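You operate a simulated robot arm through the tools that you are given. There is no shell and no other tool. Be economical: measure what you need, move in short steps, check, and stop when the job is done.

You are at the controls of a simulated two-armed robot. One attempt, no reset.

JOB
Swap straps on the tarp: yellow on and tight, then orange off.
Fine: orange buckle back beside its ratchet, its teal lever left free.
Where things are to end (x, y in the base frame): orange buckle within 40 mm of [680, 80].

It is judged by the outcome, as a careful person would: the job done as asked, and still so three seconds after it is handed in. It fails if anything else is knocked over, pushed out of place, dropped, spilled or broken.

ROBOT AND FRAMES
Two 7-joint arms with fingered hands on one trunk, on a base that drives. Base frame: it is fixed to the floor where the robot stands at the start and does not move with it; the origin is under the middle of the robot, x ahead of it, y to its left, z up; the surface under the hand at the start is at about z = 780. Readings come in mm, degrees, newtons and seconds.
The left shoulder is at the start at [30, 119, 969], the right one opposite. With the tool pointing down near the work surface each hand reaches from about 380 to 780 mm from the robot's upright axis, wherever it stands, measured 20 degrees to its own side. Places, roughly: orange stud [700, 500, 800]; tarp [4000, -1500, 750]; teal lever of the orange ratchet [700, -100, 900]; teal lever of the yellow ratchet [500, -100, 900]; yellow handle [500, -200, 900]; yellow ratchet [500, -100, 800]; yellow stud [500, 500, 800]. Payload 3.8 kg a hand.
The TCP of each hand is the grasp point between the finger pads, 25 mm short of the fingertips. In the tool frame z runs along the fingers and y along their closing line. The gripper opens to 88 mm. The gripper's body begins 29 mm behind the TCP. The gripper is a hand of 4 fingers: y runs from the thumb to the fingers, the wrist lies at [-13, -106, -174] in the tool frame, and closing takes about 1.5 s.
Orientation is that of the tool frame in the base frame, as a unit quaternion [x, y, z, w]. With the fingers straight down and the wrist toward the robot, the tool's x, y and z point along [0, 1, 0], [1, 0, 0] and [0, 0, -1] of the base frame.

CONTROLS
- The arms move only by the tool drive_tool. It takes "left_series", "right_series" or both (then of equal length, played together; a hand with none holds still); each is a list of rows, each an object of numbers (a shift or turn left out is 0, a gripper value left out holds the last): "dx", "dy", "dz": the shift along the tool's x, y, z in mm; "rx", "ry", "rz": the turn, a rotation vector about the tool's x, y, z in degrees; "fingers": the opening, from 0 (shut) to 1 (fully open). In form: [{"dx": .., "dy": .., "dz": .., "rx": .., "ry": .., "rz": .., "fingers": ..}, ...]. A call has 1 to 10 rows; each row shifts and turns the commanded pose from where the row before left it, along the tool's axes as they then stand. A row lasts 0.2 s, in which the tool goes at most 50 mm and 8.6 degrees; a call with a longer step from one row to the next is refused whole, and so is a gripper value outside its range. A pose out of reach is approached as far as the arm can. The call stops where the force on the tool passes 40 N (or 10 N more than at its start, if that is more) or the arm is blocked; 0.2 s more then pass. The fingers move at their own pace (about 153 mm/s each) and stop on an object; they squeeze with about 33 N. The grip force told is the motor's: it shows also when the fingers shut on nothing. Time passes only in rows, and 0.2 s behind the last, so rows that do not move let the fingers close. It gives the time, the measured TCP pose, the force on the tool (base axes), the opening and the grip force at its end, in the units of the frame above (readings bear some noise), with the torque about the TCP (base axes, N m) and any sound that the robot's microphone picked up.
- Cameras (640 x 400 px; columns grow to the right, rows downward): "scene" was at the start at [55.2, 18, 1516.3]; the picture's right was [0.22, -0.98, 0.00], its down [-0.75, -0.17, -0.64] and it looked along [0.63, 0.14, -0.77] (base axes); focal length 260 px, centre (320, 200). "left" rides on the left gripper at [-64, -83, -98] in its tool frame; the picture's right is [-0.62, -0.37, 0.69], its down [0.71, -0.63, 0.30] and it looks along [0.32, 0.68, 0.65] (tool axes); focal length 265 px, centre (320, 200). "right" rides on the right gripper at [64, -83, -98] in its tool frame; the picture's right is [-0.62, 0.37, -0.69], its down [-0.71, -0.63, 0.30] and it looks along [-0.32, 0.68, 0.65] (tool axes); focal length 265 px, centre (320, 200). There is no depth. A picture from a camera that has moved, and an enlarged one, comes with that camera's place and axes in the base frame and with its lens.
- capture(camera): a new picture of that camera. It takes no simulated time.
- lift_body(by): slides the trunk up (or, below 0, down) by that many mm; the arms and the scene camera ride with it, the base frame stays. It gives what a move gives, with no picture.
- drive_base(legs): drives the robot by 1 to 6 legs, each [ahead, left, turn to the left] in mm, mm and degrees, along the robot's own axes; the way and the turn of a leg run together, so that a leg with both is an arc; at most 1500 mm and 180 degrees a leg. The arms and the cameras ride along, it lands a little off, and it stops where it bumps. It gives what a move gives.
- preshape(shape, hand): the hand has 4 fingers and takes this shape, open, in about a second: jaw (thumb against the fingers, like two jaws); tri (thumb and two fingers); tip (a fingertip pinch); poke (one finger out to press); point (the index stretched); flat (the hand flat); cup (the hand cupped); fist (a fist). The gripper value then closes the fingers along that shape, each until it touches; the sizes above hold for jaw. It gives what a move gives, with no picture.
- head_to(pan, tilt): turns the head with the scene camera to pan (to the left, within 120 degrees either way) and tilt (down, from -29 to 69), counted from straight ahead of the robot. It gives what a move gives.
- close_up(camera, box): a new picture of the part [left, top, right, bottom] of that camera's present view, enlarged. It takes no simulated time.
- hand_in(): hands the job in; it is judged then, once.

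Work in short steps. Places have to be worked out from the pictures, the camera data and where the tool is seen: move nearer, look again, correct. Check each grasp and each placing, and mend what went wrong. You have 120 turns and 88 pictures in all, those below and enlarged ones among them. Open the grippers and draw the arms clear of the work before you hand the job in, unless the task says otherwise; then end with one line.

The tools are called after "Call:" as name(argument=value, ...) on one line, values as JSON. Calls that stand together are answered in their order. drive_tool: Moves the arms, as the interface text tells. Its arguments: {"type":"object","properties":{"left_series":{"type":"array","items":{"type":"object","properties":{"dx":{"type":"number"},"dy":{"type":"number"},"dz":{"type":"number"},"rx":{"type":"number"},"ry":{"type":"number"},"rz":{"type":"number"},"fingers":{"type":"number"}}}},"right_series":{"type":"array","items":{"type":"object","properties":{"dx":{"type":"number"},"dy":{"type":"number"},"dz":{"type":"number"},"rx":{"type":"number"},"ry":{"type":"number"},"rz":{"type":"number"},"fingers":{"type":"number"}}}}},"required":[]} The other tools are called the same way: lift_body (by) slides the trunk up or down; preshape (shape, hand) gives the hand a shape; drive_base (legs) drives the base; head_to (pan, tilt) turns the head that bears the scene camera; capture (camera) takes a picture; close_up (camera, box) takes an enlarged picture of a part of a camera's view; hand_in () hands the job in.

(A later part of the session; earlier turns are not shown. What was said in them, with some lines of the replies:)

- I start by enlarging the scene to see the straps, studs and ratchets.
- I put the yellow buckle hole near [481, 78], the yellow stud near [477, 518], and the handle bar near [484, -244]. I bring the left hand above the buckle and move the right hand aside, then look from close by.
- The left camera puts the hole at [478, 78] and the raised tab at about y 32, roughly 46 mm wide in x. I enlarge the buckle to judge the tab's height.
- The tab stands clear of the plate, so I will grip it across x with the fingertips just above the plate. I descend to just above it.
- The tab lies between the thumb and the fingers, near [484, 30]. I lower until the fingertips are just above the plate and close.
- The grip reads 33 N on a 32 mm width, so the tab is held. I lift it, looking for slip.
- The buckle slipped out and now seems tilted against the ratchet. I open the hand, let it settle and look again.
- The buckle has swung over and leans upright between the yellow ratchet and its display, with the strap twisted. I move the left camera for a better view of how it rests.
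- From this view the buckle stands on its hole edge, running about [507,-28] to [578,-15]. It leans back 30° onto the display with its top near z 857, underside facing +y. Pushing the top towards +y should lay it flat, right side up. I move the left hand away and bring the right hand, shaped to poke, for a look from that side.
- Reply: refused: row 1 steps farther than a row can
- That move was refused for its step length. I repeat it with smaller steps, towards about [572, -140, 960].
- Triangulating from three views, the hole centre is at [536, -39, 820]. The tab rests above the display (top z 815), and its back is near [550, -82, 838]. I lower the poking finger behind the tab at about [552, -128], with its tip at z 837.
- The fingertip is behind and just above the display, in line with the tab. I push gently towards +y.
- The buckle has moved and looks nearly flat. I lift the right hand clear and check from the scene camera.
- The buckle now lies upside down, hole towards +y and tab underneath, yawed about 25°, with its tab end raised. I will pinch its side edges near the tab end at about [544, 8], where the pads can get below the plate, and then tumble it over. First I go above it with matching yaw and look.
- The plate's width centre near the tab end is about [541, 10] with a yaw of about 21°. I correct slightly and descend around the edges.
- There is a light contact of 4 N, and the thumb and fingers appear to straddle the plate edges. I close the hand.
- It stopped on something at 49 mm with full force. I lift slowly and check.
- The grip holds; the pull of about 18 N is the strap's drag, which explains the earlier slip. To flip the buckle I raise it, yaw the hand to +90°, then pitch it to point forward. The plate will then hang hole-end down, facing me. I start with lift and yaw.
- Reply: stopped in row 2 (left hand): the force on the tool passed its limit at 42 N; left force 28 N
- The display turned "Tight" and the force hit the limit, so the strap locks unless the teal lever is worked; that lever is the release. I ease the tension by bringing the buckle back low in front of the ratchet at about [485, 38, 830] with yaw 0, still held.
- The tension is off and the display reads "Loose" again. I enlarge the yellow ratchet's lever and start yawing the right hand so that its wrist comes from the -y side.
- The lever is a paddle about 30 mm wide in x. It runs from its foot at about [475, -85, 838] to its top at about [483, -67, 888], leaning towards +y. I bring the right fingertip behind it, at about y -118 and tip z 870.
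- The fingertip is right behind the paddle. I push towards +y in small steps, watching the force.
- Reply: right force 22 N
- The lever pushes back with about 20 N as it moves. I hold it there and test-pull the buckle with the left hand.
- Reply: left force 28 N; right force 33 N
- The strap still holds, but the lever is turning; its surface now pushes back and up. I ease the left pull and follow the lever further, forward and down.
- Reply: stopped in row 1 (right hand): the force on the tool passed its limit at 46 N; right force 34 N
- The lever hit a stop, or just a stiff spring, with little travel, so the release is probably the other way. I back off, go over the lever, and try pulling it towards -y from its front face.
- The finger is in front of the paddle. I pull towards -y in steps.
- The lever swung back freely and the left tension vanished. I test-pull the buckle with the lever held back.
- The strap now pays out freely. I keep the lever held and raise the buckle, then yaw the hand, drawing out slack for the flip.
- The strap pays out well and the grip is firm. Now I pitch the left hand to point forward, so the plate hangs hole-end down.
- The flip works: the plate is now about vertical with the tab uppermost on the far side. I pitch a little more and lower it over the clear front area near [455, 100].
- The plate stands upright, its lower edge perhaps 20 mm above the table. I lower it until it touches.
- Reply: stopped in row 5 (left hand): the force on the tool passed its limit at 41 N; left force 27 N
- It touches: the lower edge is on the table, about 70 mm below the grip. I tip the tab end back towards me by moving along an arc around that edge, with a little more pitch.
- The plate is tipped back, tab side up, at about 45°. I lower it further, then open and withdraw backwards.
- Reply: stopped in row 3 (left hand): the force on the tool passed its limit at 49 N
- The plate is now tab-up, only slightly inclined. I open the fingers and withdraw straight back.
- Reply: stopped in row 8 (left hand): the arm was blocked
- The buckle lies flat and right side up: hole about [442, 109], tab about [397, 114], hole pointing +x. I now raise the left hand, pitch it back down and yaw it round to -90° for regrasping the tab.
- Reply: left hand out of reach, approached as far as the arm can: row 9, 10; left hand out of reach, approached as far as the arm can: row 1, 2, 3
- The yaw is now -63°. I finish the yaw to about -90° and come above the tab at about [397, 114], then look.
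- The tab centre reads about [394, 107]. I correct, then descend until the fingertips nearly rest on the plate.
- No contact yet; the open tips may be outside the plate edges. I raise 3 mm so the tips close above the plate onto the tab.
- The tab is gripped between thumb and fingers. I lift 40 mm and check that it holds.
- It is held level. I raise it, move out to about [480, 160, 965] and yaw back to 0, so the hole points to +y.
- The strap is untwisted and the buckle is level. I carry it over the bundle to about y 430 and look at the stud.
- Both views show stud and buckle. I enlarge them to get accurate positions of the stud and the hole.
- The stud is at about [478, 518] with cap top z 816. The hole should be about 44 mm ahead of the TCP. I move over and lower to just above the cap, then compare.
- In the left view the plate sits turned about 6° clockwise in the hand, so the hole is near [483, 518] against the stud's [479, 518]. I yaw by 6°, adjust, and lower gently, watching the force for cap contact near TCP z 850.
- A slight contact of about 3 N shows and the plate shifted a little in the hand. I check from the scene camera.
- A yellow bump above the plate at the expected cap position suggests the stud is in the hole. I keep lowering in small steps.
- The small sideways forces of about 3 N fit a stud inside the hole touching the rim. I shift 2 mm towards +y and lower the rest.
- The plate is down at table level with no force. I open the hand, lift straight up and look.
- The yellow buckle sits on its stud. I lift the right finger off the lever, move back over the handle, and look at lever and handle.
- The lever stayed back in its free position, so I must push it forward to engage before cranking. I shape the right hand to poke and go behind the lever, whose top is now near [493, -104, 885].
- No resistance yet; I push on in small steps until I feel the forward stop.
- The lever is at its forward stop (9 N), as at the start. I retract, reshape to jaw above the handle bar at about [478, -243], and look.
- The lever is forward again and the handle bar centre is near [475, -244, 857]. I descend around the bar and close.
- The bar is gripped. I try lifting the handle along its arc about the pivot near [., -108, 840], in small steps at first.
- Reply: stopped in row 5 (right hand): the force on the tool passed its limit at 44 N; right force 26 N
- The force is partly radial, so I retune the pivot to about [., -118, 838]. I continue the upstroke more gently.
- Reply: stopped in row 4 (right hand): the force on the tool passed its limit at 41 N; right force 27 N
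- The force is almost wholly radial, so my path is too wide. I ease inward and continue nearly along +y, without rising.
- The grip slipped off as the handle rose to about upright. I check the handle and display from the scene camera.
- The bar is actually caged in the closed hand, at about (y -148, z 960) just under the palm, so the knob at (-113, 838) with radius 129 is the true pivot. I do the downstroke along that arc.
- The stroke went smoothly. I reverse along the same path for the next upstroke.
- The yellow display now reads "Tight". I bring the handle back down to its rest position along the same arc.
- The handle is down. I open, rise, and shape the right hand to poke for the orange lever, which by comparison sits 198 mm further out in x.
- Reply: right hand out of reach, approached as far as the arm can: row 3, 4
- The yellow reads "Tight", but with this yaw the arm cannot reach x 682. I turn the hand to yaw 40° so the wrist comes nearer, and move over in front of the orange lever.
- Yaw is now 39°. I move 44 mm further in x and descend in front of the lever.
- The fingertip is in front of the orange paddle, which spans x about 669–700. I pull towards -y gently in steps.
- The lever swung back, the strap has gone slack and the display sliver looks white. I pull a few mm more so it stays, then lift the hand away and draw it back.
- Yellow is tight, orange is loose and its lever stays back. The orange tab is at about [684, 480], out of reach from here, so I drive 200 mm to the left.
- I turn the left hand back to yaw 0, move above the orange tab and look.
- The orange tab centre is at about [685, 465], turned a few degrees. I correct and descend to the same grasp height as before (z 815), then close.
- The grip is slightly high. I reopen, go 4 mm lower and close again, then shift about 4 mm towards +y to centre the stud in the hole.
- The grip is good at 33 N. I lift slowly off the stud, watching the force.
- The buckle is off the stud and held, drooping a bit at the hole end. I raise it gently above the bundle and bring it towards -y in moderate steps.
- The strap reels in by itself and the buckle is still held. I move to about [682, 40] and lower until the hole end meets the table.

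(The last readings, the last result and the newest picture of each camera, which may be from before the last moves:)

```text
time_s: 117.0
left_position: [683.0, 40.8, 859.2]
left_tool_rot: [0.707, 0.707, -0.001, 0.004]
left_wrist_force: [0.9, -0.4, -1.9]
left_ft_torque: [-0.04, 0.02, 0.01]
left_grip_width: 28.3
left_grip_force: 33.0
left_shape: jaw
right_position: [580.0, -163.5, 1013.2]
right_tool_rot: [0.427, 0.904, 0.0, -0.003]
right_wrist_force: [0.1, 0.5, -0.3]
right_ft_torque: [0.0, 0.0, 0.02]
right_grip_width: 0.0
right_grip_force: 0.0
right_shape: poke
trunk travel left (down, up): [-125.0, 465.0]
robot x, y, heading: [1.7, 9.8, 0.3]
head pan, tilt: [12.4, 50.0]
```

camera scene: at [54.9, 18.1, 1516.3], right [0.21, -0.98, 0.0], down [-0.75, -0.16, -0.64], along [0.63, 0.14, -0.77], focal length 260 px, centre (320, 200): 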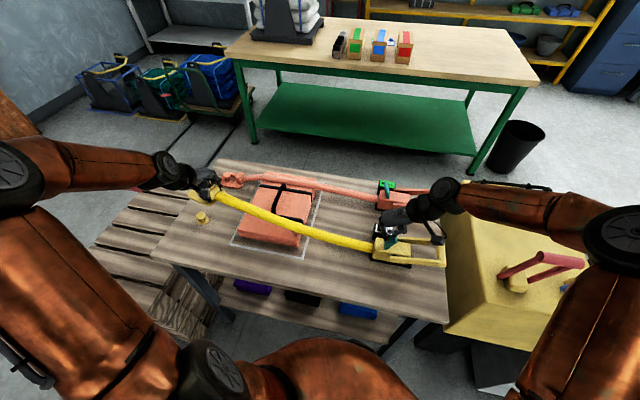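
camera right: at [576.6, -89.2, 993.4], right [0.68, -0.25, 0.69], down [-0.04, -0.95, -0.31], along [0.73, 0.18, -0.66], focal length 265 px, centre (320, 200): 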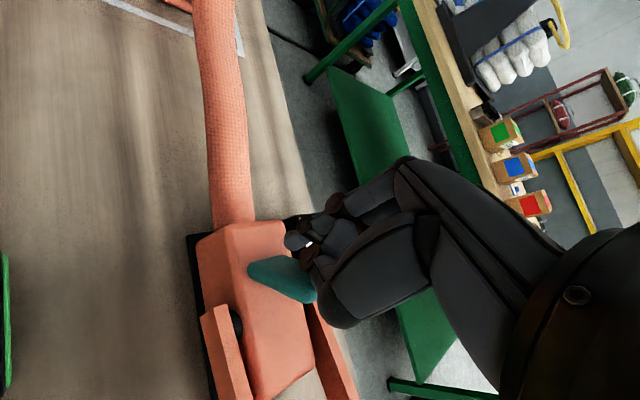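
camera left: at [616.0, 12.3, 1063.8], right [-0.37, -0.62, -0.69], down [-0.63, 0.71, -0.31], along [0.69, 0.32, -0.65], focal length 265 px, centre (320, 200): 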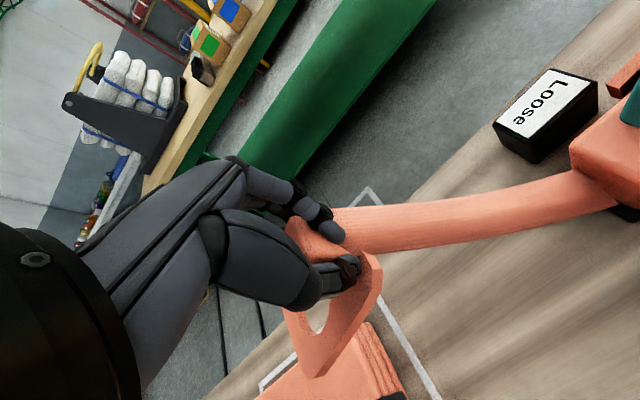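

I continue down in small steps so that the plate levels out against the table.

Call:
drive_tool(left_series=[{"dz": 7}, {"dz": 7}, {"dz": 7}, {"dz": 6}, {"dz": 6}, {"dz": 5}, {"dz": 4}, {}])

```text
time_s: 118.8
left_position: [682.3, 38.9, 820.0]
left_tool_rot: [0.708, 0.707, 0.001, 0.004]
left_wrist_force: [-1.3, -0.5, 4.8]
left_ft_torque: [0.15, -0.22, 0.02]
left_grip_width: 28.8
left_grip_force: 33.1
left_shape: jaw
right_position: [577.9, -165.2, 1014.3]
right_tool_rot: [0.427, 0.904, -0.001, -0.003]
right_wrist_force: [0.5, 0.7, 0.4]
right_ft_torque: [0.02, 0.0, 0.01]
right_grip_width: 0.0
right_grip_force: 0.1
right_shape: poke
trunk travel left (down, up): [-125.0, 465.0]
robot x, y, heading: [-0.3, 11.2, 0.2]
head pan, tilt: [12.4, 50.0]
```

The contact force is 5 N at z 820, so the plate is nearly flat. I go 3 mm lower, open, and lift away.

Call:
drive_tool(left_series=[{"dz": 3}, {}, {"fingers": 1.0}, {}, {}, {"dz": -20}, {"dz": -40}, {"dz": -45}, {"dz": -40}, {"dy": -45}])

Call:
drive_tool(left_series=[{"dx": 35, "dy": -30}, {"dx": 35, "dy": -30}, {"dx": 35, "dy": -30}, {"dx": 35, "dy": -30}, {"dx": 35, "dy": -30}, {"dx": 30}], right_series=[{"dx": -10, "dy": -35}, {"dy": -40}, {"dz": -30}, {}, {}, {}])

Call:
close_up(camera="scene", box=[180, 140, 460, 290])

```text
time_s: 121.0
left_position: [634.0, 40.9, 959.2]
left_tool_rot: [0.707, 0.707, 0.0, 0.004]
left_wrist_force: [0.2, -0.2, -0.4]
left_ft_torque: [0.0, -0.01, 0.01]
left_grip_width: 87.6
left_grip_force: 0.1
left_shape: jaw
right_position: [577.4, -163.6, 1014.9]
right_tool_rot: [0.427, 0.904, 0.001, -0.003]
right_wrist_force: [-0.2, 0.7, 0.2]
right_ft_torque: [0.02, -0.04, 0.01]
right_grip_width: 0.2
right_grip_force: 0.2
right_shape: poke
trunk travel left (down, up): [-125.0, 465.0]
robot x, y, heading: [-0.5, 8.8, 0.1]
head pan, tilt: [12.4, 50.0]
```

```text
time_s: 122.4
left_position: [486.7, 246.0, 959.5]
left_tool_rot: [0.707, 0.707, 0.001, 0.004]
left_wrist_force: [-0.9, 0.0, 1.1]
left_ft_torque: [-0.01, 0.03, 0.01]
left_grip_width: 87.8
left_grip_force: 0.0
left_shape: jaw
right_position: [526.3, -218.4, 1044.0]
right_tool_rot: [0.427, 0.904, 0.0, -0.003]
right_wrist_force: [0.5, 0.4, -0.6]
right_ft_torque: [0.01, 0.01, 0.01]
right_grip_width: 0.0
right_grip_force: 0.1
right_shape: poke
trunk travel left (down, up): [-125.0, 465.0]
robot x, y, heading: [-2.1, 9.2, 0.3]
head pan, tilt: [12.4, 50.0]
```

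```text
2.29 times, centred on (320, 215) of scene
camera zoom: at [55.6, 29.0, 1516.3], right [0.22, -0.98, 0.0], down [-0.75, -0.17, -0.64], along [0.63, 0.14, -0.77], focal length 595 px, centre (320, 166)
```

zoom: 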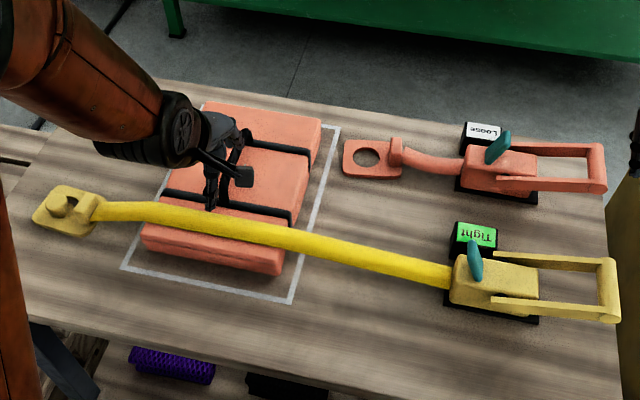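

Everything is as asked. Yellow is on its stud and "Tight". The orange buckle lies flat with its hole at about [690, 92], orange is "Loose" and its lever is back and free. I raise the arms clear before handing in.

Call:
drive_tool(left_series=[{"dz": -45}, {"dz": -45}, {"dz": -45}, {"dz": -30}, {}], right_series=[{"dz": -40}, {"dz": -40}, {"dz": -40}, {}, {}])

Call:
close_up(camera="scene", box=[180, 140, 460, 290])

```text
time_s: 123.6
left_position: [488.0, 245.7, 1125.6]
left_tool_rot: [0.707, 0.707, 0.0, 0.003]
left_wrist_force: [-0.4, 1.7, 0.0]
left_ft_torque: [-0.01, 0.0, -0.01]
left_grip_width: 87.4
left_grip_force: 0.1
left_shape: jaw
right_position: [527.1, -219.7, 1161.6]
right_tool_rot: [0.428, 0.904, -0.001, -0.004]
right_wrist_force: [-1.4, -0.2, -0.1]
right_ft_torque: [-0.02, 0.01, 0.02]
right_grip_width: 0.0
right_grip_force: 0.0
right_shape: poke
trunk travel left (down, up): [-125.0, 465.0]
robot x, y, heading: [1.1, 8.2, 0.2]
head pan, tilt: [12.4, 50.0]
```

```text
2.29 times, centred on (320, 215) of scene
camera zoom: at [55.2, 28.5, 1516.3], right [0.22, -0.98, 0.0], down [-0.75, -0.17, -0.64], along [0.63, 0.14, -0.77], focal length 595 px, centre (320, 166)
```

zoom: 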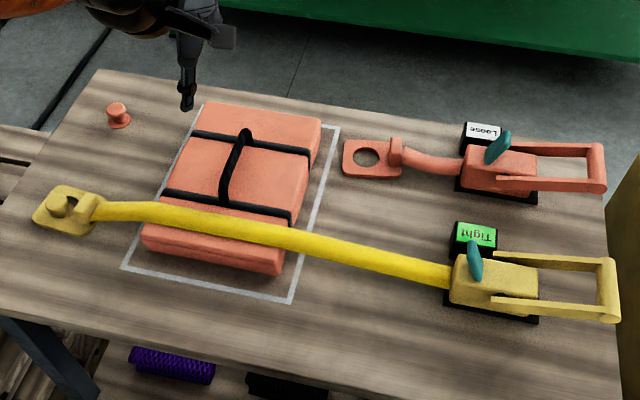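

The final state is confirmed, with the bundle still inside its frame. I open the right hand and hand in.

Call:
preshape(shape="jaw", hand="right")

Call:
hand_in()

```text
time_s: 124.5
left_position: [487.7, 246.7, 1126.0]
left_tool_rot: [0.708, 0.706, -0.001, 0.003]
left_wrist_force: [-0.4, 0.0, -0.7]
left_ft_torque: [0.0, 0.01, 0.0]
left_grip_width: 87.8
left_grip_force: 0.1
left_shape: jaw
right_position: [528.1, -220.1, 1160.8]
right_tool_rot: [0.427, 0.904, 0.0, -0.003]
right_wrist_force: [-0.2, 0.5, -0.6]
right_ft_torque: [0.01, -0.02, 0.0]
right_grip_width: 87.8
right_grip_force: 0.1
right_shape: jaw
trunk travel left (down, up): [-125.0, 465.0]
robot x, y, heading: [3.3, 11.5, 0.3]
head pan, tilt: [12.4, 50.0]
```

```text
The job is handed in.
```

The swap is done and handed in: the yellow strap is on its stud and reads "Tight"; the orange buckle is off and lies beside its ratchet at about [690, 90], with its teal lever left free. On the way the yellow buckle slipped from my grip once and had to be turned back over.
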